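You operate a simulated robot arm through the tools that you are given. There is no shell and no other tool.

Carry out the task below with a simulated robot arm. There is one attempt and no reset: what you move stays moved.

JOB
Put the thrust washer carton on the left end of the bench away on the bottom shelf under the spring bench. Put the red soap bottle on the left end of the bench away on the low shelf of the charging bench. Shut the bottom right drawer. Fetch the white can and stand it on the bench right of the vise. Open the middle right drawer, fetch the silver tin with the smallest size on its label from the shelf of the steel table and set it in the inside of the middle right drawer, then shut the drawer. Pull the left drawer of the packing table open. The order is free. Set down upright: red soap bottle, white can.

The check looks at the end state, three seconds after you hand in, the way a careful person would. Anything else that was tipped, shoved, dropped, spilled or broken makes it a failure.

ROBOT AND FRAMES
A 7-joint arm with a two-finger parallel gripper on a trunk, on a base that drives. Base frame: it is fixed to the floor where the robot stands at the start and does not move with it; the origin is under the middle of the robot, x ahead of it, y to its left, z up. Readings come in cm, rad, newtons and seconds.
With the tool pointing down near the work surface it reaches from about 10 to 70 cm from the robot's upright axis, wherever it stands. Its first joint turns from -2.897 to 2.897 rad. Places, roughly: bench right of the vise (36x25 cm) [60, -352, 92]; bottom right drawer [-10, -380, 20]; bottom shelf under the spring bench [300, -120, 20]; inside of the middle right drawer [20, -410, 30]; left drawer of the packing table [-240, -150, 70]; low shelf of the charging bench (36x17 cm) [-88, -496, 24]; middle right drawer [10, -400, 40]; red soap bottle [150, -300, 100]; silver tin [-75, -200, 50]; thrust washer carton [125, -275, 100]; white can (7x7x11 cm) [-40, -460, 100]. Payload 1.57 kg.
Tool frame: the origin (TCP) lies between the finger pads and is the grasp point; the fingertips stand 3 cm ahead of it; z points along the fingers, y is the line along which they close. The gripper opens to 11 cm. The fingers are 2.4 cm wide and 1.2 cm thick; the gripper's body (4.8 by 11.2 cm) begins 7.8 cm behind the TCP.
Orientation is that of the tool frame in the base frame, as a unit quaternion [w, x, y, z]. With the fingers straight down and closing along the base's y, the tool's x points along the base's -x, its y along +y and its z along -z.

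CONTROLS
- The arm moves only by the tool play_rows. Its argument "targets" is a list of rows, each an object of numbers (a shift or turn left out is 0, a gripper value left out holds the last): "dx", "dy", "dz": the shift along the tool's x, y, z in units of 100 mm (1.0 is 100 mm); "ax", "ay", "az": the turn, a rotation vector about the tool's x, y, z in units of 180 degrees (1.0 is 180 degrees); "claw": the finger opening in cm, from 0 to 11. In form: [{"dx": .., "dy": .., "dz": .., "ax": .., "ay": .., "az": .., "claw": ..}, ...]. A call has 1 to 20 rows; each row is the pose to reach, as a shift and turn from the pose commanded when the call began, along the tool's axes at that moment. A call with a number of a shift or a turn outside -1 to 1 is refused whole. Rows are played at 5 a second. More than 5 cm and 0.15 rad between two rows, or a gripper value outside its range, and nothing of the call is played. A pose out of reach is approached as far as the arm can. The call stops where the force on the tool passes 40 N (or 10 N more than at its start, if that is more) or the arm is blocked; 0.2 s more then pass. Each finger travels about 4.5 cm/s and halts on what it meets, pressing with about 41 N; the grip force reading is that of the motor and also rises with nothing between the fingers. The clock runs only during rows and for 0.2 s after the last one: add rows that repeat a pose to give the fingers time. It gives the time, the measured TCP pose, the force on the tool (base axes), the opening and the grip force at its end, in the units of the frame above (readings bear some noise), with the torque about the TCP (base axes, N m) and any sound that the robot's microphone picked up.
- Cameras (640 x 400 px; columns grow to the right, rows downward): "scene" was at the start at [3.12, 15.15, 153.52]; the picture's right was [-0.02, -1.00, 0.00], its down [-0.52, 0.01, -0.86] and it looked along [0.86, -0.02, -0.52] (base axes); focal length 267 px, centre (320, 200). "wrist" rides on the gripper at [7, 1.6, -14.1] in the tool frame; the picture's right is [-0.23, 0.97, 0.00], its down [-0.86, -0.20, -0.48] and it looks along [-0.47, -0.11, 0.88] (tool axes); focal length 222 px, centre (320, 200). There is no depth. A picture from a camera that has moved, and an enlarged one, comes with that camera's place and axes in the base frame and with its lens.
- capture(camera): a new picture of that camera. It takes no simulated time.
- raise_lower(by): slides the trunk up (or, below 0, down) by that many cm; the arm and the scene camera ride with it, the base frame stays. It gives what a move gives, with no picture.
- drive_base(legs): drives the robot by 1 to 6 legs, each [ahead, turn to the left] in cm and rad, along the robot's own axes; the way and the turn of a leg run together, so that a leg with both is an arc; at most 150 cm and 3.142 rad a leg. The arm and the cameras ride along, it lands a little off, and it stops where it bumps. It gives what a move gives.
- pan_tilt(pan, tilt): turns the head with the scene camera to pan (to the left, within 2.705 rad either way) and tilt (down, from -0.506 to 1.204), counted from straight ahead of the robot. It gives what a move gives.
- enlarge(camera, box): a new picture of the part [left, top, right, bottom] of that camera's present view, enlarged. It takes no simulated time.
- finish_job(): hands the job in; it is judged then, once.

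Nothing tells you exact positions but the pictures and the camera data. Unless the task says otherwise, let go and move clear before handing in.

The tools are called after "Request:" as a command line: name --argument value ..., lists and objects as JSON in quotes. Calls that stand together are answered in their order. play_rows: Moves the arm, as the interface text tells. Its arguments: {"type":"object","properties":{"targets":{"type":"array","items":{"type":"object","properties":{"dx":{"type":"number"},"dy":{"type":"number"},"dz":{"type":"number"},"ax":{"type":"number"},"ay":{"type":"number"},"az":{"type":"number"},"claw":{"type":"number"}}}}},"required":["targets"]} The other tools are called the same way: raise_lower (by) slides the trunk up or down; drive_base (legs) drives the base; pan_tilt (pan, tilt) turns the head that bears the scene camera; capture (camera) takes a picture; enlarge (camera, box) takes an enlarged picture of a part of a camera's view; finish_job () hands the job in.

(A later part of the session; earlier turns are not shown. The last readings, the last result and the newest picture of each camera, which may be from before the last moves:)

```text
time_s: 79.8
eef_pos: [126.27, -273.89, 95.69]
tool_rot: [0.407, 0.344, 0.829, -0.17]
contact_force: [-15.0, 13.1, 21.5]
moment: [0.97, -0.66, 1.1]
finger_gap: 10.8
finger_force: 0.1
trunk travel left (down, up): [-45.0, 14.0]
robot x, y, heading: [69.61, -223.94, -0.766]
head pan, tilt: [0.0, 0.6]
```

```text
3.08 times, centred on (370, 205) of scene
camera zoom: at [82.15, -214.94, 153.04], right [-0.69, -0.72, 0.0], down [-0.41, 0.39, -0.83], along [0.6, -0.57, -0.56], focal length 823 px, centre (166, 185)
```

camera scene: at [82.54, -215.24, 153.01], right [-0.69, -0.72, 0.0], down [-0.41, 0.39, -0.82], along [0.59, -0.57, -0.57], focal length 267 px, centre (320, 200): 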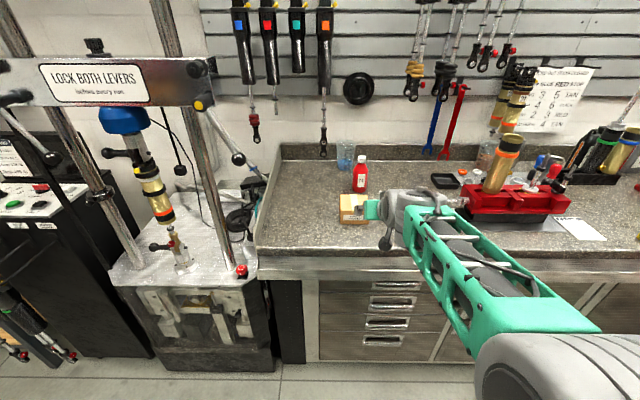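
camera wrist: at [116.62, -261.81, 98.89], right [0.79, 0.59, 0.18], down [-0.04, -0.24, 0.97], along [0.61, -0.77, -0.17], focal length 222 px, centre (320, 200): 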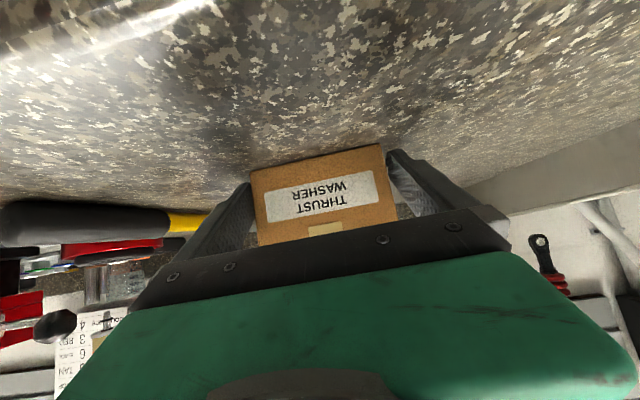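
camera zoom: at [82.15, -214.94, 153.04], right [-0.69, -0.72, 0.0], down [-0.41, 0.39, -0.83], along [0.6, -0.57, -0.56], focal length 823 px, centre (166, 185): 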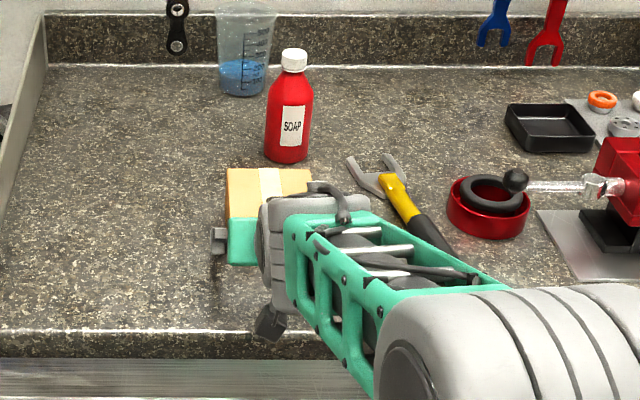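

The left finger met something (about 20 N back and up). I'll back off a little, lift slightly, and look again.

Request:
play_rows --targets '[{"dx": 0.1, "dz": -0.22}, {"dx": 0.2, "dz": -0.37}, {"dx": 0.2, "dz": -0.37}]'

Request:
enlarge --camera "wrist" --box '[220, 120, 420, 245]'

Request:
enlarge --camera "scene" --box '[320, 160, 400, 250]'

```text
time_s: 80.6
eef_pos: [123.34, -270.95, 95.81]
tool_rot: [0.401, 0.344, 0.832, -0.169]
contact_force: [1.0, -0.9, 2.5]
moment: [0.01, -0.18, -0.21]
finger_gap: 10.95
finger_force: 0.1
trunk travel left (down, up): [-45.0, 14.0]
robot x, y, heading: [69.91, -224.52, -0.764]
head pan, tilt: [0.0, 0.6]
```

```text
3.20 times, centred on (320, 182) of wrist
camera zoom: at [113.69, -258.93, 99.1], right [0.79, 0.59, 0.17], down [-0.03, -0.25, 0.97], along [0.61, -0.77, -0.18], focal length 711 px, centre (320, 256)
```

zoom: 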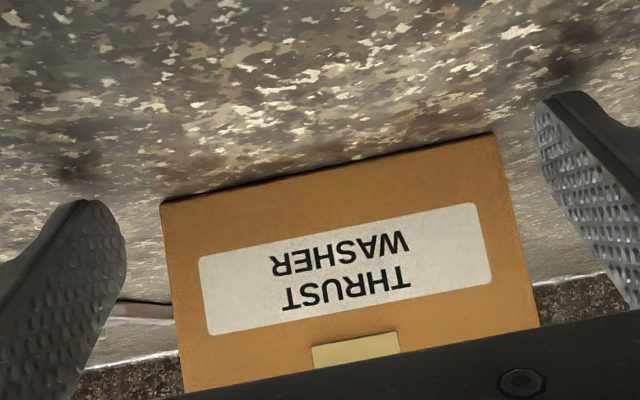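

```text
4.44 times, centred on (360, 205) of scene
camera zoom: at [82.51, -215.24, 153.0], right [-0.69, -0.72, 0.0], down [-0.41, 0.39, -0.83], along [0.59, -0.57, -0.56], focal length 1188 px, centre (142, 178)
```

zoom: 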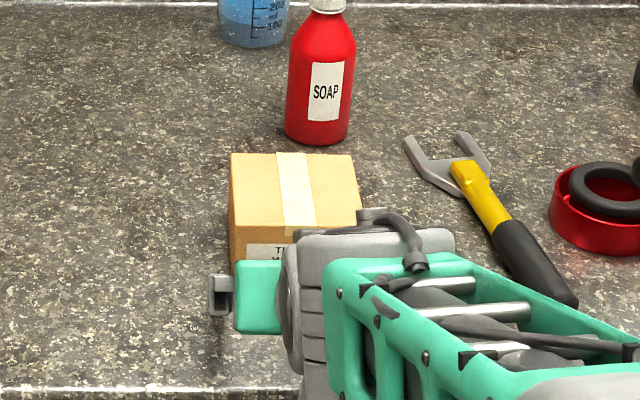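

The bench surface is a bit higher than I thought (≈92.8), so the fingertips grazed it. I'll lift 1.2 cm and advance around the carton.

Request:
play_rows --targets '[{"dx": -0.095, "dz": -0.074}, {"dx": -0.22, "dz": 0.087}, {"dx": -0.34, "dz": 0.24}, {"dx": -0.46, "dz": 0.39}, {"dx": -0.58, "dz": 0.54}, {"dx": -0.69, "dz": 0.69}, {"dx": -0.69, "dz": 0.69}]'

Request:
enlarge --camera "wrist" --box '[220, 120, 420, 245]'

Request:
enlarge --camera "scene" --box '[320, 160, 400, 250]'

```text
time_s: 82.2
eef_pos: [130.27, -277.84, 97.19]
tool_rot: [0.404, 0.345, 0.83, -0.17]
contact_force: [-0.2, 0.0, 0.2]
moment: [0.0, 0.02, 0.0]
finger_gap: 11.02
finger_force: 0.0
trunk travel left (down, up): [-45.0, 14.0]
robot x, y, heading: [69.83, -224.4, -0.764]
head pan, tilt: [0.0, 0.6]
```

```text
3.20 times, centred on (320, 182) of wrist
camera zoom: at [120.66, -265.9, 100.53], right [0.79, 0.59, 0.18], down [-0.03, -0.24, 0.97], along [0.61, -0.77, -0.17], focal length 711 px, centre (320, 256)
```

zoom: 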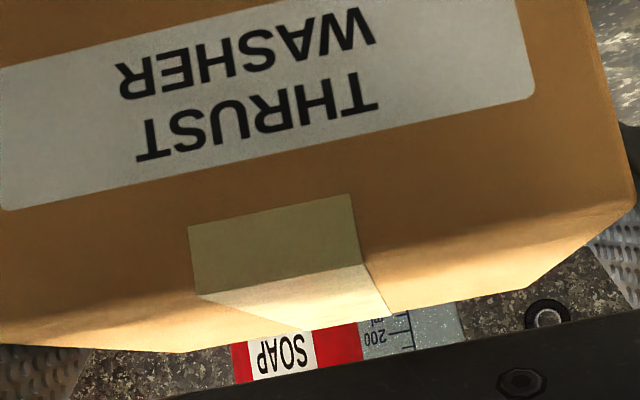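

```text
4.44 times, centred on (360, 205) of scene
camera zoom: at [82.54, -215.24, 153.01], right [-0.69, -0.72, 0.0], down [-0.41, 0.39, -0.82], along [0.59, -0.57, -0.57], focal length 1188 px, centre (142, 178)
```

zoom: 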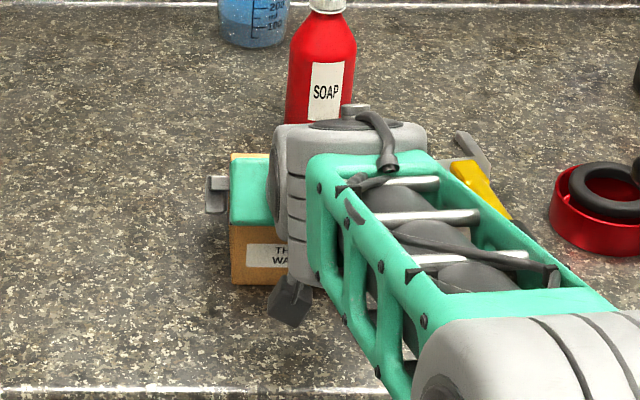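

Fingers now straddle the carton with no contact force. I'll close the grip.

Request:
play_rows --targets '[{"claw": 10.4}, {"claw": 9.8}, {"claw": 9.2}, {"claw": 9.0}, {"claw": 9.0}, {"claw": 9.0}]'

```text
time_s: 83.6
eef_pos: [130.26, -277.98, 97.34]
tool_rot: [0.404, 0.344, 0.831, -0.169]
contact_force: [0.7, -1.1, 0.2]
moment: [-0.02, -0.01, -0.04]
finger_gap: 9.97
finger_force: 41.2
trunk travel left (down, up): [-45.0, 14.0]
robot x, y, heading: [69.82, -224.38, -0.768]
head pan, tilt: [0.0, 0.6]
```

The carton is gripped (9.97 cm wide). Lifting straight up.

Request:
play_rows --targets '[{"dx": -0.16, "dz": -0.12}, {"dx": -0.32, "dz": -0.24}, {"dx": -0.48, "dz": -0.37}, {"dx": -0.63, "dz": -0.49}, {"dx": -0.79, "dz": -0.61}]'

Request:
drive_base --legs '[[-55, 0]]'

Request:
capture --camera "wrist"

Request:
capture --camera "scene"

```text
time_s: 84.8
eef_pos: [130.35, -277.76, 107.22]
tool_rot: [0.404, 0.344, 0.831, -0.17]
contact_force: [0.1, -0.1, -1.2]
moment: [-0.02, 0.02, 0.01]
finger_gap: 9.98
finger_force: 41.0
trunk travel left (down, up): [-45.0, 14.0]
robot x, y, heading: [69.22, -224.05, -0.764]
head pan, tilt: [0.0, 0.6]
```

```text
time_s: 88.0
eef_pos: [90.26, -239.57, 107.09]
tool_rot: [0.404, 0.345, 0.83, -0.169]
contact_force: [-0.1, -1.1, -1.2]
moment: [0.0, 0.0, 0.01]
finger_gap: 9.94
finger_force: 41.2
trunk travel left (down, up): [-45.0, 14.0]
robot x, y, heading: [29.5, -185.44, -0.765]
head pan, tilt: [0.0, 0.6]
```

```text
taken
camera wrist: at [80.65, -227.39, 110.5], right [0.79, 0.59, 0.18], down [-0.03, -0.24, 0.97], along [0.61, -0.77, -0.17], focal length 222 px, centre (320, 200)
```

wrist: 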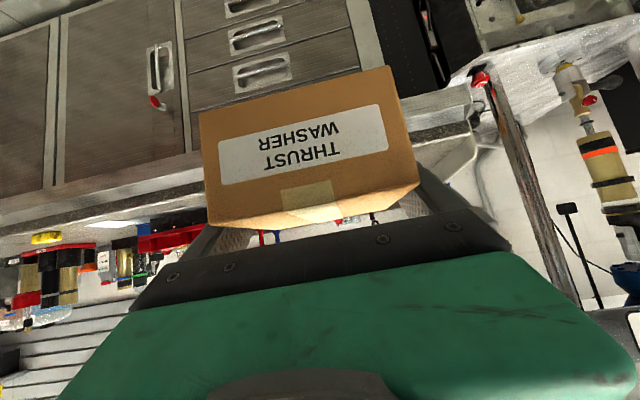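

```text
taken
camera scene: at [42.63, -176.75, 153.01], right [-0.7, -0.72, 0.0], down [-0.41, 0.39, -0.82], along [0.59, -0.57, -0.57], focal length 267 px, centre (320, 200)
```

scene: 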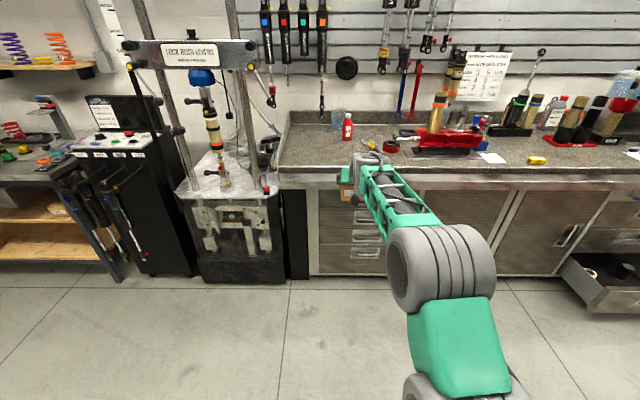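

The carton is held. I'll drive over to the spring bench, keeping clear of the test machine and the red cart.

Request:
drive_base --legs '[[28, 0], [0, 1.552], [100, 0], [90, 0], [0, -1.571]]'

Request:
pan_tilt --pan 0.0 --tilt 0.6

Request:
capture --camera "scene"

Request:
capture --camera "wrist"

```text
time_s: 106.8
eef_pos: [242.07, -126.62, 107.32]
tool_rot: [0.4, 0.365, 0.821, -0.18]
contact_force: [0.4, 0.4, -1.9]
moment: [-0.02, -0.01, 0.0]
finger_gap: 9.97
finger_force: 41.1
trunk travel left (down, up): [-45.0, 14.0]
robot x, y, heading: [184.33, -70.24, -0.816]
head pan, tilt: [0.0, 0.6]
```

```text
time_s: 107.4
eef_pos: [242.05, -126.56, 107.4]
tool_rot: [0.399, 0.365, 0.822, -0.18]
contact_force: [-0.5, -0.1, -1.6]
moment: [-0.01, 0.01, 0.03]
finger_gap: 9.97
finger_force: 40.6
trunk travel left (down, up): [-45.0, 14.0]
robot x, y, heading: [184.3, -70.07, -0.814]
head pan, tilt: [0.0, 0.6]
```

```text
taken
camera scene: at [197.43, -61.74, 153.01], right [-0.73, -0.69, 0.0], down [-0.39, 0.41, -0.82], along [0.57, -0.6, -0.57], focal length 267 px, centre (320, 200)
```

scene: 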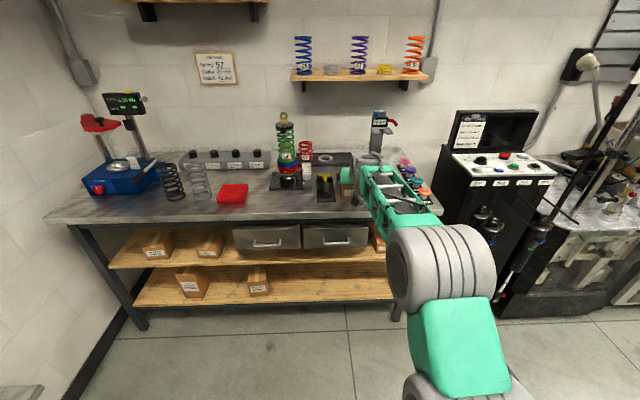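

```text
taken
camera wrist: at [233.1, -114.05, 110.47], right [0.82, 0.55, 0.18], down [-0.04, -0.24, 0.97], along [0.57, -0.8, -0.17], focal length 222 px, centre (320, 200)
```

wrist: 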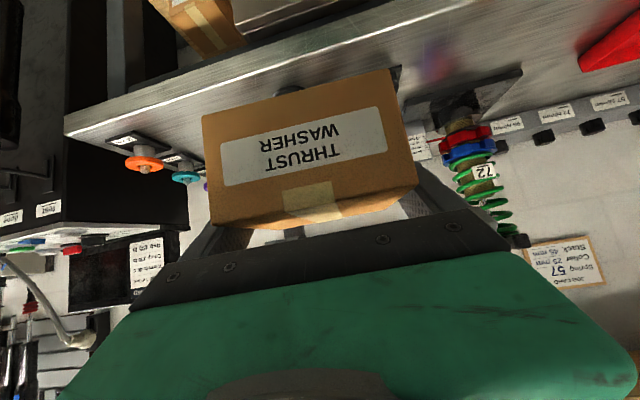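

I'm facing the spring bench; the bottom shelf has free room at right of centre. I'll zoom in for shelf heights.

Request:
enlarge --camera "scene" --box '[220, 210, 420, 340]'

```text
3.08 times, centred on (320, 275) of scene
camera zoom: at [197.43, -61.74, 153.01], right [-0.73, -0.69, 0.0], down [-0.39, 0.41, -0.82], along [0.57, -0.6, -0.57], focal length 823 px, centre (320, -31)
```

zoom: 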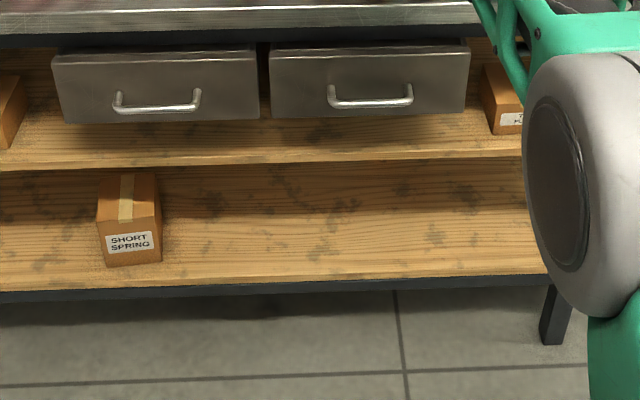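

The bottom shelf surface is at about z 21.5 and its front edge at q≈274, with the middle shelf at about z 52. I'll back off a bit, square up, and lower the trunk.

Request:
drive_base --legs '[[-14, 0], [0, 0.05]]'

Request:
raise_lower --by -45

Request:
capture --camera "scene"

```text
time_s: 109.2
eef_pos: [235.36, -113.63, 107.22]
tool_rot: [0.403, 0.344, 0.831, -0.17]
contact_force: [-0.4, -0.7, -1.7]
moment: [0.0, -0.01, -0.01]
finger_gap: 9.98
finger_force: 41.4
trunk travel left (down, up): [-45.0, 14.0]
robot x, y, heading: [174.66, -60.37, -0.771]
head pan, tilt: [0.0, 0.6]
```

```text
refused: -45 is not a number from -40 to 40
```

```text
taken
camera scene: at [187.51, -50.99, 153.01], right [-0.69, -0.72, 0.0], down [-0.41, 0.39, -0.82], along [0.59, -0.57, -0.57], focal length 267 px, centre (320, 200)
```

scene: 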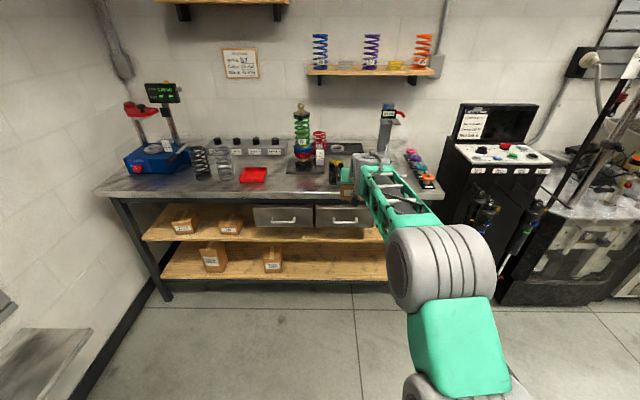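

Request:
raise_lower --by -40

Request:
raise_lower --by -5

Request:
play_rows --targets '[{"dx": 0.26, "dz": 0.2}, {"dx": 0.52, "dz": 0.41}, {"dx": 0.79, "dz": 0.61}]'

Request:
play_rows --targets '[{"dx": 0.26, "dz": 0.2}, {"dx": 0.52, "dz": 0.41}, {"dx": 0.79, "dz": 0.61}]'

Request:
capture --camera "scene"

Request:
capture --camera "wrist"

```text
time_s: 113.0
eef_pos: [235.34, -113.6, 67.24]
tool_rot: [0.403, 0.345, 0.83, -0.17]
contact_force: [-0.8, -0.2, -1.7]
moment: [0.03, -0.01, 0.02]
finger_gap: 9.98
finger_force: 41.1
trunk travel left (down, up): [-5.0, 54.0]
robot x, y, heading: [174.68, -59.96, -0.767]
head pan, tilt: [0.0, 0.6]
```

```text
time_s: 113.9
eef_pos: [235.24, -113.56, 62.21]
tool_rot: [0.404, 0.344, 0.83, -0.169]
contact_force: [0.3, 0.2, -1.8]
moment: [0.02, 0.03, 0.03]
finger_gap: 9.97
finger_force: 40.9
trunk travel left (down, up): [0.0, 59.0]
robot x, y, heading: [174.21, -60.0, -0.764]
head pan, tilt: [0.0, 0.6]
```

```text
time_s: 114.7
eef_pos: [235.16, -113.58, 52.39]
tool_rot: [0.404, 0.344, 0.831, -0.169]
contact_force: [0.3, 0.2, -1.1]
moment: [0.04, 0.03, -0.04]
finger_gap: 9.97
finger_force: 41.4
trunk travel left (down, up): [0.0, 59.0]
robot x, y, heading: [174.33, -59.99, -0.77]
head pan, tilt: [0.0, 0.6]
```

```text
time_s: 115.5
eef_pos: [235.12, -113.54, 42.5]
tool_rot: [0.404, 0.345, 0.83, -0.17]
contact_force: [1.0, -0.2, 0.1]
moment: [0.05, 0.03, -0.02]
finger_gap: 9.95
finger_force: 41.1
trunk travel left (down, up): [0.0, 59.0]
robot x, y, heading: [174.67, -59.92, -0.768]
head pan, tilt: [0.0, 0.6]
```

```text
taken
camera scene: at [187.47, -50.99, 108.02], right [-0.69, -0.72, 0.0], down [-0.41, 0.39, -0.83], along [0.59, -0.57, -0.56], focal length 267 px, centre (320, 200)
```

scene: 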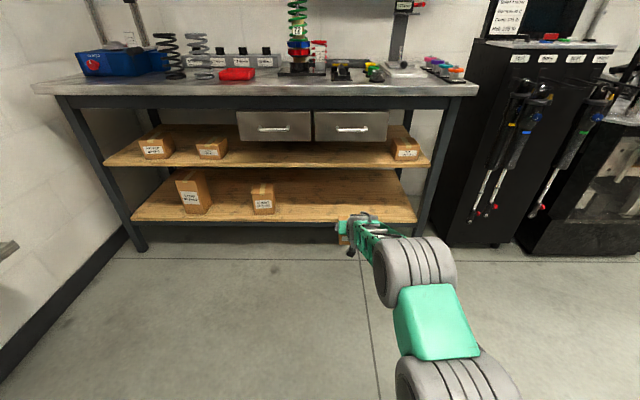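

```text
taken
camera wrist: at [225.47, -101.49, 45.69], right [0.79, 0.59, 0.18], down [-0.03, -0.24, 0.97], along [0.61, -0.77, -0.17], focal length 222 px, centre (320, 200)
```

wrist: 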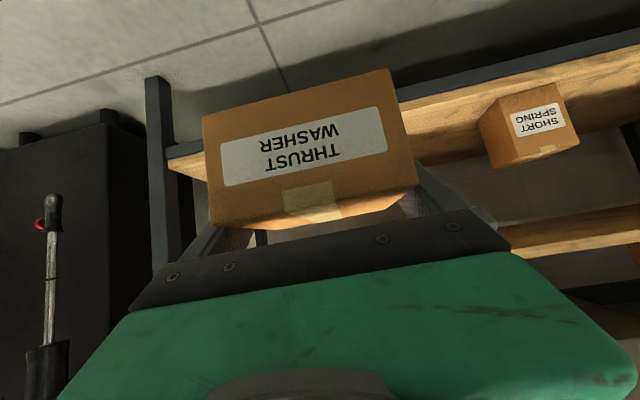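

Request:
enlarge --camera "scene" --box '[230, 150, 430, 275]'

```text
3.20 times, centred on (330, 212) of scene
camera zoom: at [187.47, -50.99, 108.02], right [-0.69, -0.72, 0.0], down [-0.41, 0.39, -0.83], along [0.59, -0.57, -0.56], focal length 856 px, centre (288, 160)
```

zoom: 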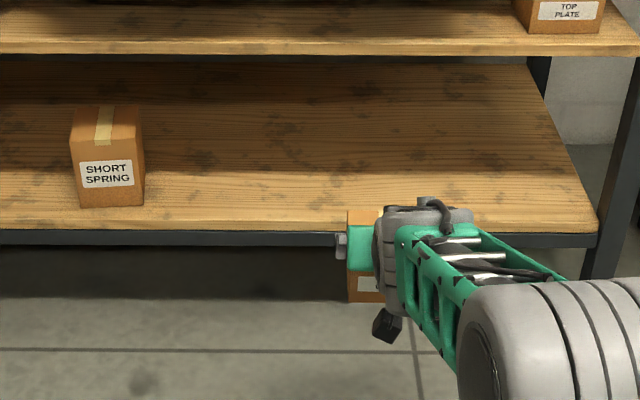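

The shelf top is about z 25, with the middle shelf's underside near z 54. I'll lower the carton to just above shelf height, then drive it in.

Request:
play_rows --targets '[{"dx": 0.26, "dz": 0.2}, {"dx": 0.52, "dz": 0.41}, {"dx": 0.79, "dz": 0.61}]'

Request:
drive_base --legs '[[20, 0]]'

Request:
enlarge --camera "scene" --box '[230, 150, 430, 275]'

Request:
capture --camera "wrist"

```text
time_s: 116.3
eef_pos: [235.25, -113.47, 32.59]
tool_rot: [0.404, 0.345, 0.83, -0.17]
contact_force: [0.3, -0.2, -1.5]
moment: [0.03, 0.04, -0.01]
finger_gap: 9.97
finger_force: 41.3
trunk travel left (down, up): [0.0, 59.0]
robot x, y, heading: [174.85, -60.03, -0.766]
head pan, tilt: [0.0, 0.6]
```

```text
time_s: 117.9
eef_pos: [249.55, -127.25, 32.43]
tool_rot: [0.404, 0.345, 0.83, -0.17]
contact_force: [0.1, -0.7, -3.0]
moment: [-0.03, -0.02, 0.01]
finger_gap: 9.95
finger_force: 40.9
trunk travel left (down, up): [0.0, 59.0]
robot x, y, heading: [188.82, -74.27, -0.769]
head pan, tilt: [0.0, 0.6]
```

```text
3.20 times, centred on (330, 212) of scene
camera zoom: at [201.93, -64.9, 108.01], right [-0.69, -0.72, 0.0], down [-0.41, 0.39, -0.82], along [0.59, -0.57, -0.57], focal length 856 px, centre (288, 160)
```

zoom: 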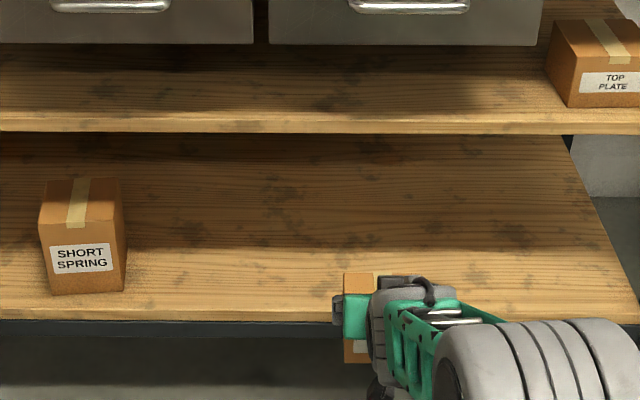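

```text
taken
camera wrist: at [239.9, -115.24, 35.72], right [0.79, 0.59, 0.18], down [-0.03, -0.25, 0.97], along [0.61, -0.77, -0.17], focal length 222 px, centre (320, 200)
```

wrist: 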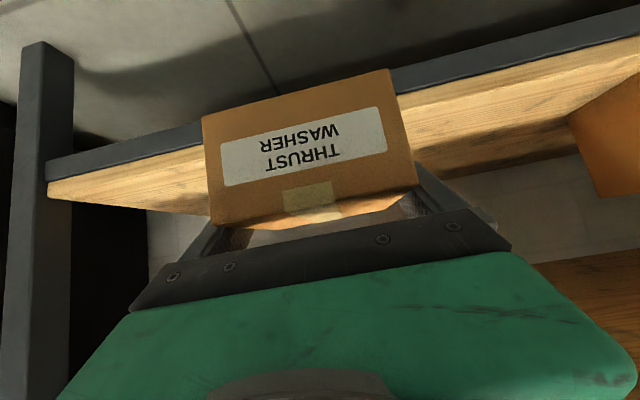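

Carton bottom is at z 28, above the shelf edge. Driving 15 cm further in.

Request:
drive_base --legs '[[15, 0]]'

Request:
enlarge --camera "scene" --box '[230, 170, 430, 295]'

Request:
capture --camera "wrist"

```text
time_s: 119.3
eef_pos: [260.46, -137.89, 32.44]
tool_rot: [0.403, 0.344, 0.831, -0.169]
contact_force: [0.5, 0.2, -1.7]
moment: [-0.01, -0.02, -0.03]
finger_gap: 9.98
finger_force: 40.9
trunk travel left (down, up): [0.0, 59.0]
robot x, y, heading: [199.65, -84.24, -0.769]
head pan, tilt: [0.0, 0.6]
```

```text
3.20 times, centred on (330, 232) of scene
camera zoom: at [212.91, -75.46, 108.01], right [-0.69, -0.72, 0.0], down [-0.41, 0.39, -0.82], along [0.59, -0.57, -0.57], focal length 856 px, centre (288, 96)
```

zoom: 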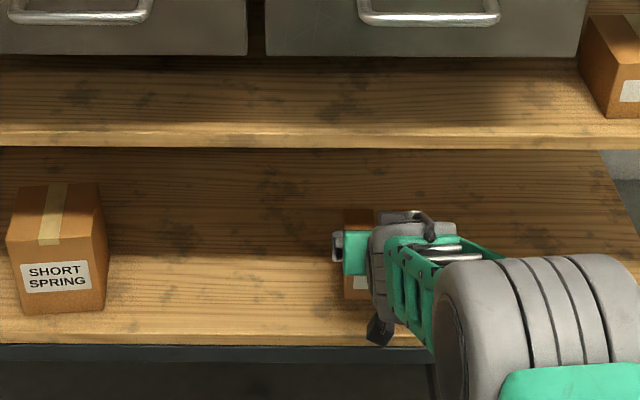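

```text
taken
camera wrist: at [250.84, -125.82, 35.71], right [0.79, 0.59, 0.18], down [-0.03, -0.25, 0.97], along [0.61, -0.77, -0.17], focal length 222 px, centre (320, 200)
```

wrist: 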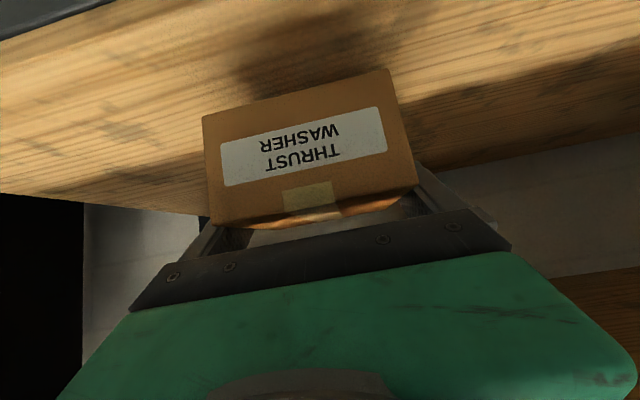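

The carton is over the shelf. Lowering in small steps, watching the force.

Request:
play_rows --targets '[{"dx": 0.08, "dz": 0.06}, {"dx": 0.16, "dz": 0.12}, {"dx": 0.24, "dz": 0.18}]'

Request:
play_rows --targets '[{"dx": 0.04, "dz": 0.03}, {"dx": 0.08, "dz": 0.06}]'

Request:
play_rows --targets '[{"dx": 0.04, "dz": 0.03}, {"dx": 0.08, "dz": 0.06}]'

```text
time_s: 120.1
eef_pos: [260.38, -137.81, 29.53]
tool_rot: [0.403, 0.345, 0.83, -0.17]
contact_force: [-0.7, -0.9, -2.4]
moment: [0.01, 0.0, -0.02]
finger_gap: 9.96
finger_force: 41.0
trunk travel left (down, up): [0.0, 59.0]
robot x, y, heading: [199.87, -84.37, -0.767]
head pan, tilt: [0.0, 0.6]
```

```text
time_s: 120.7
eef_pos: [260.4, -137.75, 28.52]
tool_rot: [0.404, 0.344, 0.83, -0.17]
contact_force: [-0.2, -0.1, -1.7]
moment: [0.04, -0.02, 0.02]
finger_gap: 9.99
finger_force: 41.1
trunk travel left (down, up): [0.0, 59.0]
robot x, y, heading: [199.95, -84.57, -0.769]
head pan, tilt: [0.0, 0.6]
```

```text
time_s: 121.3
eef_pos: [260.49, -138.1, 28.2]
tool_rot: [0.41, 0.344, 0.827, -0.171]
contact_force: [-4.1, 4.0, 28.2]
moment: [1.45, 0.82, 0.18]
finger_gap: 10.02
finger_force: 41.0
trunk travel left (down, up): [0.0, 59.0]
robot x, y, heading: [200.23, -84.52, -0.768]
head pan, tilt: [0.0, 0.6]
```

Contact at TCP z≈28.2: the carton rests on the shelf. I'll relieve the pressure slightly and open the fingers.

Request:
play_rows --targets '[{"dx": -0.05, "dz": -0.035}, {"dx": -0.05, "dz": -0.035, "claw": 10.5}, {"dx": -0.05, "dz": -0.035, "claw": 11}, {"dx": -0.05, "dz": -0.035, "claw": 11}]'

Request:
capture --camera "wrist"

```text
time_s: 122.3
eef_pos: [260.36, -137.79, 28.0]
tool_rot: [0.402, 0.346, 0.831, -0.17]
contact_force: [0.7, -0.7, -0.1]
moment: [0.0, -0.02, -0.01]
finger_gap: 11.02
finger_force: 0.1
trunk travel left (down, up): [0.0, 59.0]
robot x, y, heading: [200.2, -84.76, -0.768]
head pan, tilt: [0.0, 0.6]
```

```text
taken
camera wrist: at [250.78, -125.74, 31.35], right [0.79, 0.59, 0.17], down [-0.03, -0.25, 0.97], along [0.61, -0.77, -0.18], focal length 222 px, centre (320, 200)
```

wrist: 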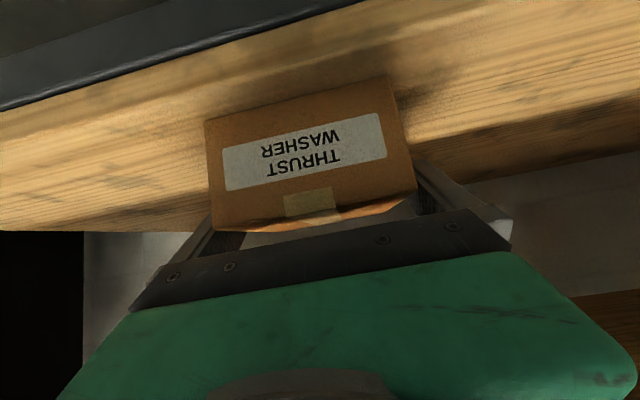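

Released. Backing the fingers straight out with the arm.

Request:
play_rows --targets '[{"dx": 0.12, "dz": -0.16}, {"dx": 0.25, "dz": -0.32}, {"dx": 0.37, "dz": -0.475}, {"dx": 0.49, "dz": -0.63}, {"dx": 0.61, "dz": -0.79}, {"dx": 0.74, "dz": -0.95}]'

Request:
capture --camera "wrist"

Request:
enlarge --camera "scene" --box '[230, 170, 430, 295]'

```text
time_s: 123.7
eef_pos: [251.76, -129.21, 28.16]
tool_rot: [0.404, 0.344, 0.831, -0.169]
contact_force: [0.2, 0.2, -0.2]
moment: [0.04, 0.0, 0.0]
finger_gap: 11.01
finger_force: 0.1
trunk travel left (down, up): [0.0, 59.0]
robot x, y, heading: [200.07, -84.31, -0.765]
head pan, tilt: [0.0, 0.6]
```

```text
taken
camera wrist: at [242.22, -117.24, 31.44], right [0.79, 0.59, 0.18], down [-0.03, -0.25, 0.97], along [0.61, -0.77, -0.17], focal length 222 px, centre (320, 200)
```

wrist: 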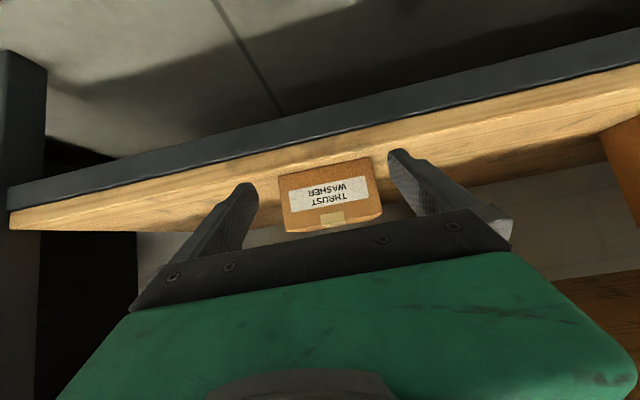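

```text
3.20 times, centred on (330, 232) of scene
camera zoom: at [212.9, -75.45, 108.01], right [-0.69, -0.72, 0.0], down [-0.41, 0.39, -0.83], along [0.59, -0.57, -0.56], focal length 856 px, centre (288, 96)
```

zoom: 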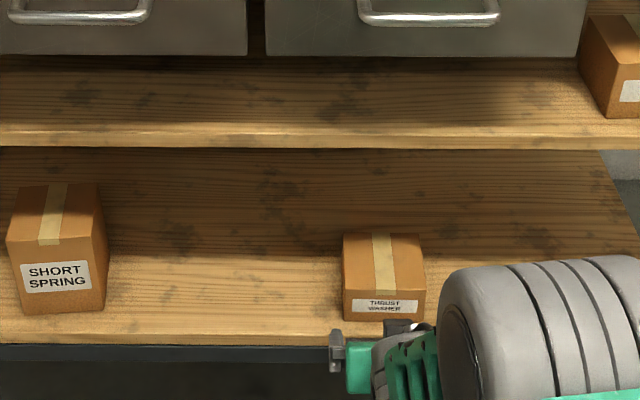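

The thrust washer carton is on the bottom shelf. Next is the soap bottle: back away, raise the trunk, and drive back to the bench's left end.

Request:
drive_base --legs '[[-25, 0]]'

Request:
raise_lower --by 40

Request:
play_rows --targets '[{"dx": -0.26, "dz": -0.2}, {"dx": -0.52, "dz": -0.41}, {"dx": -0.79, "dz": -0.61}]'

Request:
play_rows --targets '[{"dx": -0.26, "dz": -0.2}, {"dx": -0.52, "dz": -0.41}, {"dx": -0.79, "dz": -0.61}]'

Request:
play_rows --targets '[{"dx": -0.26, "dz": -0.2}, {"dx": -0.52, "dz": -0.41}, {"dx": -0.79, "dz": -0.61}]'

Request:
raise_lower --by 12

Request:
drive_base --legs '[[0, -1.59], [100, 0], [90, 0], [0, 1.571]]'

Request:
capture --camera "scene"

```text
time_s: 125.5
eef_pos: [233.98, -112.14, 28.37]
tool_rot: [0.404, 0.345, 0.83, -0.169]
contact_force: [0.5, 0.4, 1.1]
moment: [-0.01, 0.0, -0.03]
finger_gap: 10.99
finger_force: 0.1
trunk travel left (down, up): [0.0, 59.0]
robot x, y, heading: [182.13, -67.21, -0.769]
head pan, tilt: [0.0, 0.6]
```

```text
time_s: 129.3
eef_pos: [233.97, -112.13, 68.31]
tool_rot: [0.403, 0.345, 0.831, -0.169]
contact_force: [-1.0, -0.4, 0.5]
moment: [0.01, -0.01, -0.02]
finger_gap: 10.99
finger_force: 0.1
trunk travel left (down, up): [-40.0, 19.0]
robot x, y, heading: [182.02, -66.99, -0.763]
head pan, tilt: [0.0, 0.6]
```

```text
time_s: 130.2
eef_pos: [233.96, -112.18, 78.19]
tool_rot: [0.403, 0.344, 0.831, -0.17]
contact_force: [-0.2, -0.1, -0.4]
moment: [0.0, -0.05, -0.01]
finger_gap: 11.01
finger_force: 0.1
trunk travel left (down, up): [-40.0, 19.0]
robot x, y, heading: [182.22, -67.33, -0.765]
head pan, tilt: [0.0, 0.6]
```

```text
time_s: 130.9
eef_pos: [234.07, -112.22, 88.11]
tool_rot: [0.403, 0.344, 0.831, -0.169]
contact_force: [-0.9, -0.2, 0.6]
moment: [-0.03, -0.04, 0.0]
finger_gap: 11.0
finger_force: 0.2
trunk travel left (down, up): [-40.0, 19.0]
robot x, y, heading: [182.08, -66.97, -0.763]
head pan, tilt: [0.0, 0.6]
```

```text
time_s: 131.8
eef_pos: [234.12, -112.08, 98.01]
tool_rot: [0.402, 0.346, 0.831, -0.17]
contact_force: [0.9, 0.2, 0.0]
moment: [-0.01, -0.01, -0.01]
finger_gap: 11.01
finger_force: 0.1
trunk travel left (down, up): [-40.0, 19.0]
robot x, y, heading: [181.91, -67.36, -0.771]
head pan, tilt: [0.0, 0.6]
```

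```text
time_s: 133.2
eef_pos: [234.05, -112.1, 110.0]
tool_rot: [0.404, 0.344, 0.831, -0.169]
contact_force: [-0.5, 0.2, -0.3]
moment: [0.02, -0.01, -0.01]
finger_gap: 11.02
finger_force: 0.0
trunk travel left (down, up): [-52.0, 7.0]
robot x, y, heading: [182.09, -67.08, -0.764]
head pan, tilt: [0.0, 0.6]
```

```text
time_s: 150.5
eef_pos: [96.32, -246.12, 110.01]
tool_rot: [0.4, 0.362, 0.823, -0.178]
contact_force: [-0.3, -0.5, 0.2]
moment: [-0.04, 0.0, -0.02]
finger_gap: 10.98
finger_force: 0.0
trunk travel left (down, up): [-52.0, 7.0]
robot x, y, heading: [46.15, -198.87, -0.806]
head pan, tilt: [0.0, 0.6]
```

```text
taken
camera scene: at [59.36, -190.52, 160.01], right [-0.72, -0.69, 0.0], down [-0.39, 0.41, -0.83], along [0.57, -0.6, -0.56], focal length 267 px, centre (320, 200)
```

scene: 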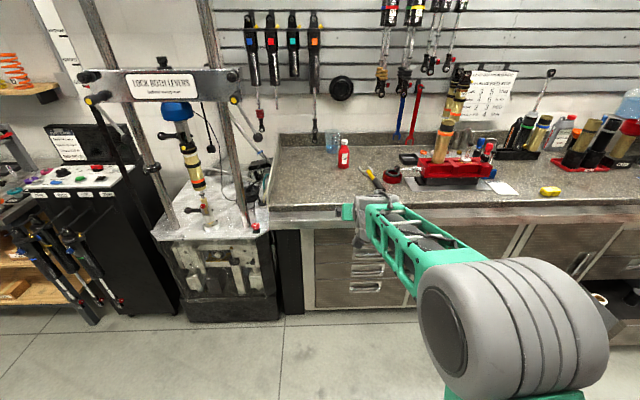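

The soap bottle is straight ahead. I'll square up and drive closer.

Request:
drive_base --legs '[[0, 0.038], [40, 0]]'

Request:
capture --camera "wrist"

Request:
enlarge --camera "scene" --box '[290, 130, 430, 250]'

```text
time_s: 153.4
eef_pos: [126.63, -271.99, 109.99]
tool_rot: [0.404, 0.346, 0.83, -0.17]
contact_force: [0.8, -0.7, -1.0]
moment: [0.01, 0.01, -0.02]
finger_gap: 10.99
finger_force: 0.1
trunk travel left (down, up): [-52.0, 7.0]
robot x, y, heading: [74.66, -227.14, -0.765]
head pan, tilt: [0.0, 0.6]
```

```text
taken
camera wrist: at [117.09, -259.84, 113.26], right [0.79, 0.58, 0.18], down [-0.03, -0.25, 0.97], along [0.61, -0.77, -0.18], focal length 222 px, centre (320, 200)
```

wrist: 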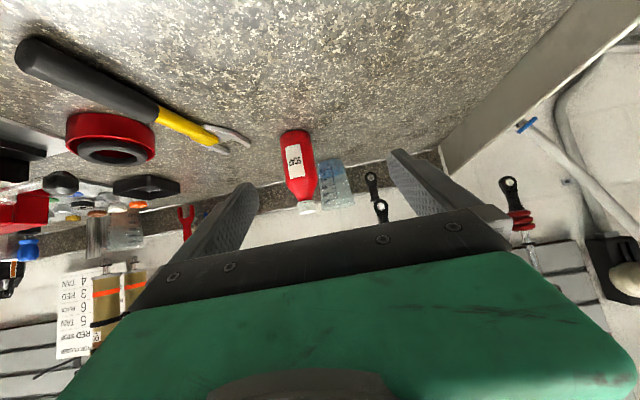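

```text
3.33 times, centred on (360, 190) of scene
camera zoom: at [87.72, -217.88, 160.01], right [-0.7, -0.72, 0.0], down [-0.41, 0.39, -0.82], along [0.59, -0.57, -0.57], focal length 891 px, centre (187, 233)
```

zoom: 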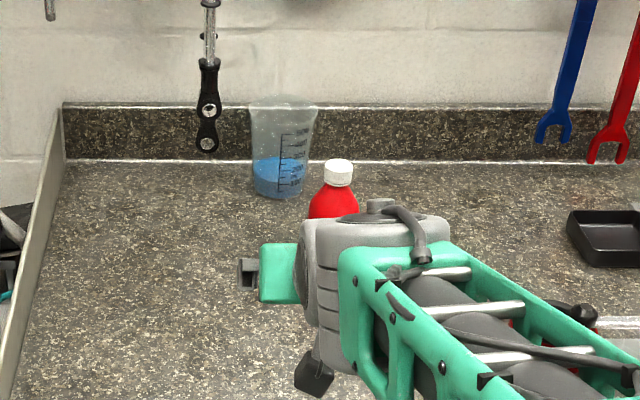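

Soap is at p≈108, q≈306. I'll shift right 5.2 cm, narrow the opening to 9, and lower in front of it.

Request:
play_rows --targets '[{"dy": -0.26, "claw": 9}, {"dy": -0.54, "claw": 9}, {"dy": -0.54, "dx": 0.24, "dz": 0.18}, {"dy": -0.54, "dx": 0.48, "dz": 0.37}, {"dy": -0.54, "dx": 0.71, "dz": 0.55}, {"dy": -0.54, "dx": 0.945, "dz": 0.737}, {"dy": -0.54, "dx": 0.945, "dz": 0.737}]'

Request:
play_rows --targets '[{"dx": -0.15, "dz": 0.2}, {"dx": -0.31, "dz": 0.39}, {"dx": -0.46, "dz": 0.59}, {"dx": -0.61, "dz": 0.79}]'

Request:
capture --camera "wrist"

Request:
enlarge --camera "scene" --box '[290, 130, 430, 250]'

```text
time_s: 155.0
eef_pos: [122.69, -275.81, 97.99]
tool_rot: [0.404, 0.346, 0.829, -0.171]
contact_force: [0.1, -0.4, -0.2]
moment: [0.04, 0.02, -0.04]
finger_gap: 9.0
finger_force: 0.1
trunk travel left (down, up): [-52.0, 7.0]
robot x, y, heading: [74.91, -226.8, -0.769]
head pan, tilt: [0.0, 0.6]
```

```text
time_s: 156.0
eef_pos: [129.82, -282.83, 97.87]
tool_rot: [0.402, 0.346, 0.831, -0.169]
contact_force: [0.4, 0.7, 1.1]
moment: [0.02, -0.01, -0.02]
finger_gap: 9.01
finger_force: 0.0
trunk travel left (down, up): [-52.0, 7.0]
robot x, y, heading: [74.85, -226.75, -0.775]
head pan, tilt: [0.0, 0.6]
```

```text
taken
camera wrist: at [120.25, -270.73, 101.13], right [0.79, 0.58, 0.18], down [-0.03, -0.25, 0.97], along [0.61, -0.77, -0.18], focal length 222 px, centre (320, 200)
```

wrist: 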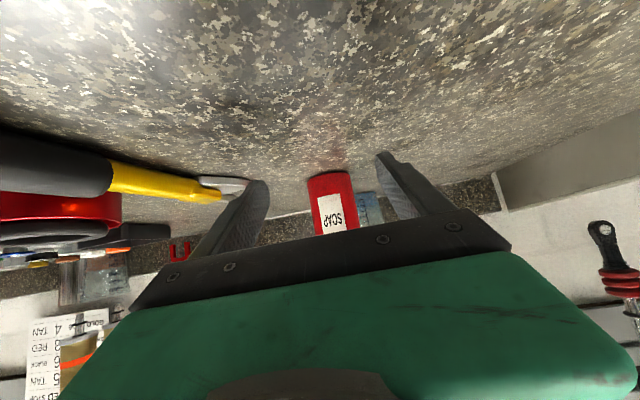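

```text
3.33 times, centred on (360, 190) of scene
camera zoom: at [87.72, -217.89, 160.01], right [-0.7, -0.72, 0.0], down [-0.41, 0.39, -0.82], along [0.59, -0.57, -0.57], focal length 891 px, centre (187, 233)
```

zoom: 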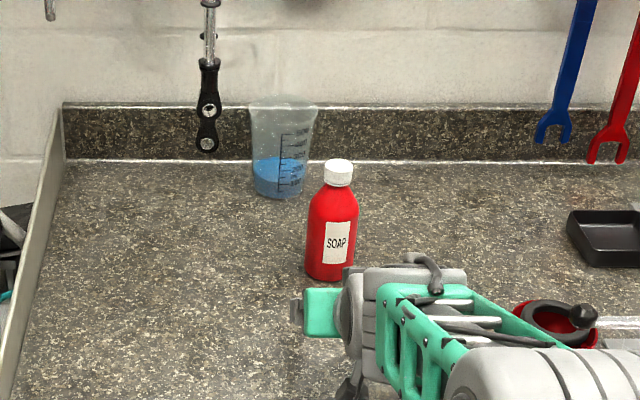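

The bottle is centred between the fingers. I'll drive forward 14 cm to bring the fingers around it.

Request:
drive_base --legs '[[10, 0]]'

Request:
capture --camera "wrist"

```text
time_s: 157.1
eef_pos: [137.07, -289.87, 97.77]
tool_rot: [0.402, 0.347, 0.83, -0.17]
contact_force: [-0.5, -0.9, -0.9]
moment: [-0.03, -0.01, 0.03]
finger_gap: 9.01
finger_force: 0.0
trunk travel left (down, up): [-52.0, 7.0]
robot x, y, heading: [82.22, -233.36, -0.769]
head pan, tilt: [0.0, 0.6]
```

```text
taken
camera wrist: at [127.56, -277.87, 101.11], right [0.79, 0.58, 0.17], down [-0.03, -0.25, 0.97], along [0.61, -0.77, -0.18], focal length 222 px, centre (320, 200)
```

wrist: 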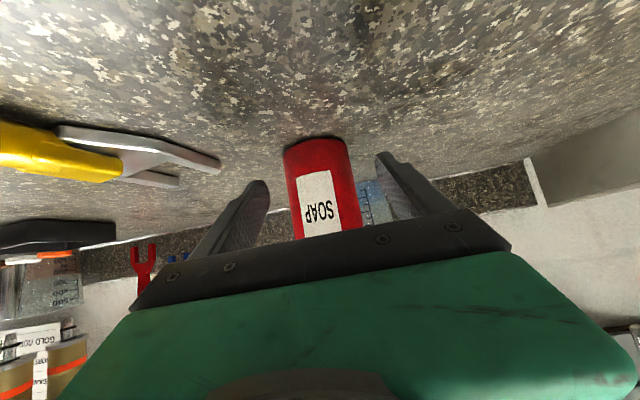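

Request:
play_rows --targets '[{"dx": -0.09, "dz": 0.12}, {"dx": -0.18, "dz": 0.24}, {"dx": -0.27, "dz": 0.35}, {"dx": -0.27, "dz": 0.35}]'

Request:
capture --camera "wrist"

Request:
enlarge --camera "scene" --box '[290, 130, 430, 250]'

```text
time_s: 158.1
eef_pos: [140.25, -293.05, 97.8]
tool_rot: [0.403, 0.346, 0.83, -0.17]
contact_force: [-0.8, -0.2, 0.1]
moment: [-0.02, -0.01, 0.03]
finger_gap: 9.0
finger_force: 0.0
trunk travel left (down, up): [-52.0, 7.0]
robot x, y, heading: [82.01, -233.97, -0.775]
head pan, tilt: [0.0, 0.6]
```

```text
taken
camera wrist: at [130.66, -280.94, 101.09], right [0.79, 0.58, 0.18], down [-0.03, -0.25, 0.97], along [0.61, -0.77, -0.18], focal length 222 px, centre (320, 200)
```

wrist: 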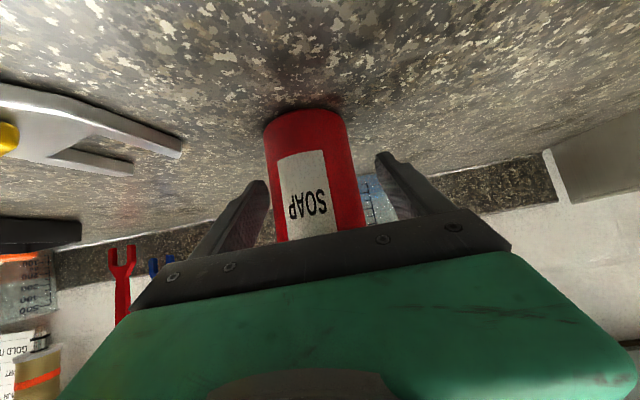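

```text
3.33 times, centred on (360, 190) of scene
camera zoom: at [95.06, -225.01, 160.01], right [-0.7, -0.72, 0.0], down [-0.41, 0.39, -0.82], along [0.59, -0.57, -0.57], focal length 891 px, centre (187, 233)
```

zoom: 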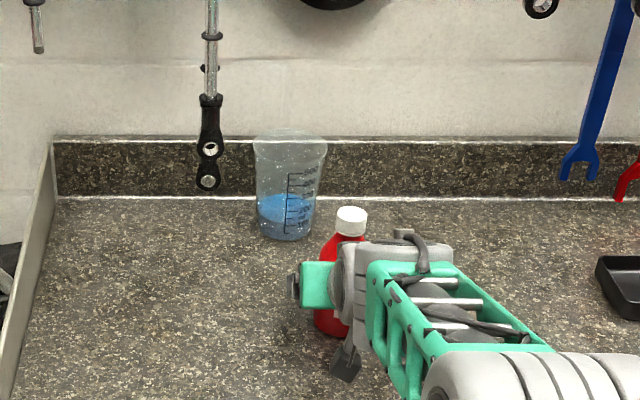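

The fingers straddle the soap bottle. Closing now.

Request:
play_rows --targets '[{"claw": 8.2}, {"claw": 7.4}, {"claw": 6.6}, {"claw": 5.8}, {"claw": 5.2}, {"claw": 5.2}, {"claw": 5.2}]'

Request:
capture --camera "wrist"

```text
time_s: 159.7
eef_pos: [140.12, -293.12, 97.8]
tool_rot: [0.403, 0.347, 0.83, -0.17]
contact_force: [-1.6, -0.8, 0.1]
moment: [-0.04, -0.07, 0.03]
finger_gap: 5.88
finger_force: 41.2
trunk travel left (down, up): [-52.0, 7.0]
robot x, y, heading: [81.84, -233.93, -0.772]
head pan, tilt: [0.0, 0.6]
```

```text
taken
camera wrist: at [130.63, -280.95, 101.11], right [0.79, 0.58, 0.18], down [-0.03, -0.25, 0.97], along [0.61, -0.77, -0.17], focal length 222 px, centre (320, 200)
```

wrist: 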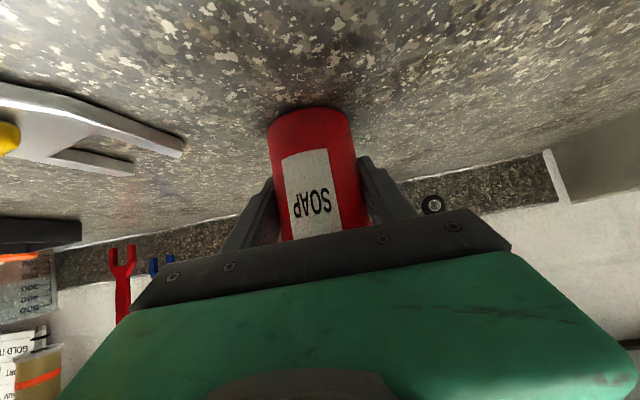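

Gripped at 5.9 cm. Lifting, then backing out.

Request:
play_rows --targets '[{"dx": -0.2, "dz": -0.15}, {"dx": -0.4, "dz": -0.31}, {"dx": -0.6, "dz": -0.46}, {"dx": -0.8, "dz": -0.62}, {"dx": -1.0, "dz": -0.78}]'

Request:
drive_base --legs '[[-55, 0]]'

Request:
capture --camera "wrist"

Request:
pan_tilt --pan -1.0 --tilt 0.5

Request:
capture --camera "scene"

```text
time_s: 160.9
eef_pos: [140.37, -293.1, 110.43]
tool_rot: [0.402, 0.346, 0.831, -0.17]
contact_force: [0.3, -0.3, -3.9]
moment: [-0.02, 0.0, -0.02]
finger_gap: 5.89
finger_force: 41.3
trunk travel left (down, up): [-52.0, 7.0]
robot x, y, heading: [82.14, -233.67, -0.775]
head pan, tilt: [0.0, 0.6]
```

```text
time_s: 164.1
eef_pos: [100.62, -255.18, 110.48]
tool_rot: [0.402, 0.35, 0.828, -0.172]
contact_force: [0.4, 0.0, -2.8]
moment: [-0.04, -0.01, -0.03]
finger_gap: 5.87
finger_force: 40.9
trunk travel left (down, up): [-52.0, 7.0]
robot x, y, heading: [42.49, -195.37, -0.78]
head pan, tilt: [0.0, 0.6]
```

```text
taken
camera wrist: at [91.1, -243.01, 113.72], right [0.8, 0.58, 0.18], down [-0.04, -0.25, 0.97], along [0.6, -0.78, -0.18], focal length 222 px, centre (320, 200)
```

wrist: 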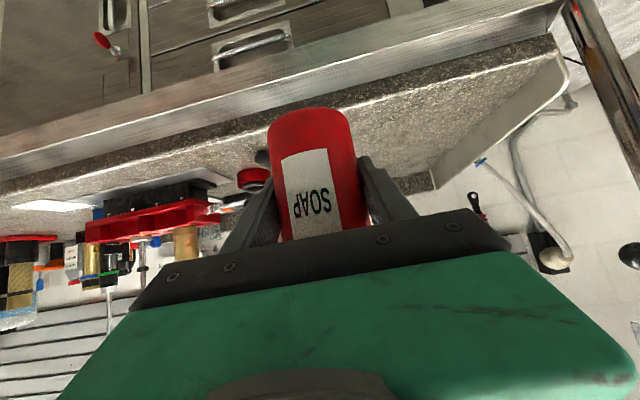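

```text
time_s: 165.3
eef_pos: [100.52, -255.15, 110.43]
tool_rot: [0.402, 0.351, 0.828, -0.172]
contact_force: [-0.3, -0.2, -4.5]
moment: [-0.02, 0.02, -0.02]
finger_gap: 5.89
finger_force: 41.3
trunk travel left (down, up): [-52.0, 7.0]
robot x, y, heading: [42.75, -195.42, -0.785]
head pan, tilt: [-1.0, 0.499]
```

```text
taken
camera scene: at [47.73, -189.37, 160.92], right [-0.98, 0.21, 0.0], down [0.1, 0.47, -0.88], along [-0.18, -0.86, -0.48], focal length 267 px, centre (320, 200)
```

scene: 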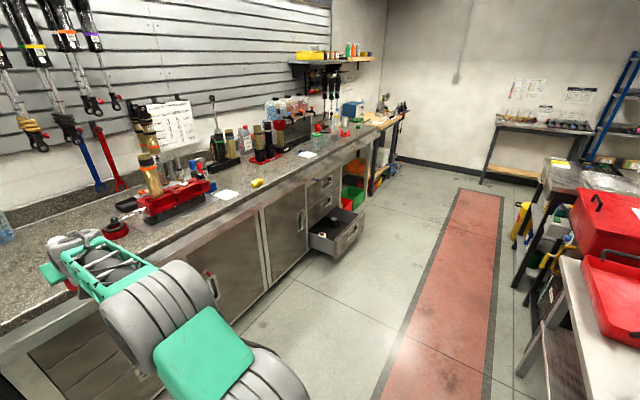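

The soap is held. I'll drive along the aisle to the charging bench at the far right end, facing along the bench.

Request:
drive_base --legs '[[0, -1.56], [120, 0]]'

Request:
pan_tilt --pan 0.3 --tilt 0.4

Request:
capture --camera "scene"

```text
time_s: 175.2
eef_pos: [-101.26, -336.49, 110.46]
tool_rot: [0.16, 0.836, 0.333, -0.406]
contact_force: [-0.2, 0.3, -2.5]
moment: [-0.04, 0.04, -0.01]
finger_gap: 5.88
finger_force: 40.9
trunk travel left (down, up): [-52.0, 7.0]
robot x, y, heading: [-40.79, -279.57, -2.36]
head pan, tilt: [-1.0, 0.499]
```

```text
time_s: 176.7
eef_pos: [-101.21, -336.43, 110.41]
tool_rot: [0.16, 0.836, 0.333, -0.406]
contact_force: [0.1, -0.2, -3.9]
moment: [-0.03, -0.01, -0.03]
finger_gap: 5.9
finger_force: 41.4
trunk travel left (down, up): [-52.0, 7.0]
robot x, y, heading: [-40.76, -279.57, -2.364]
head pan, tilt: [0.3, 0.4]
```

```text
taken
camera scene: at [-29.96, -294.6, 161.83], right [-0.88, 0.47, 0.0], down [0.18, 0.34, -0.92], along [-0.44, -0.81, -0.39], focal length 267 px, centre (320, 200)
```

scene: 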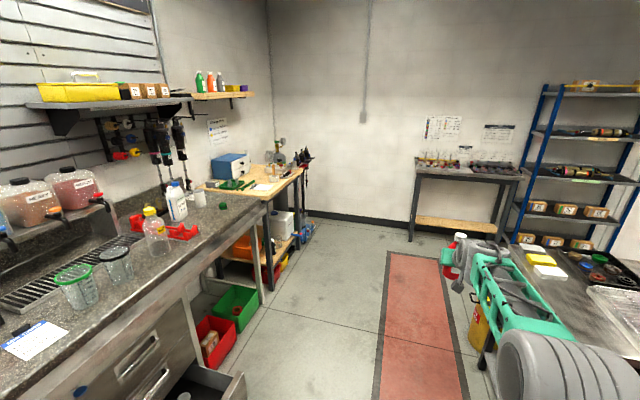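

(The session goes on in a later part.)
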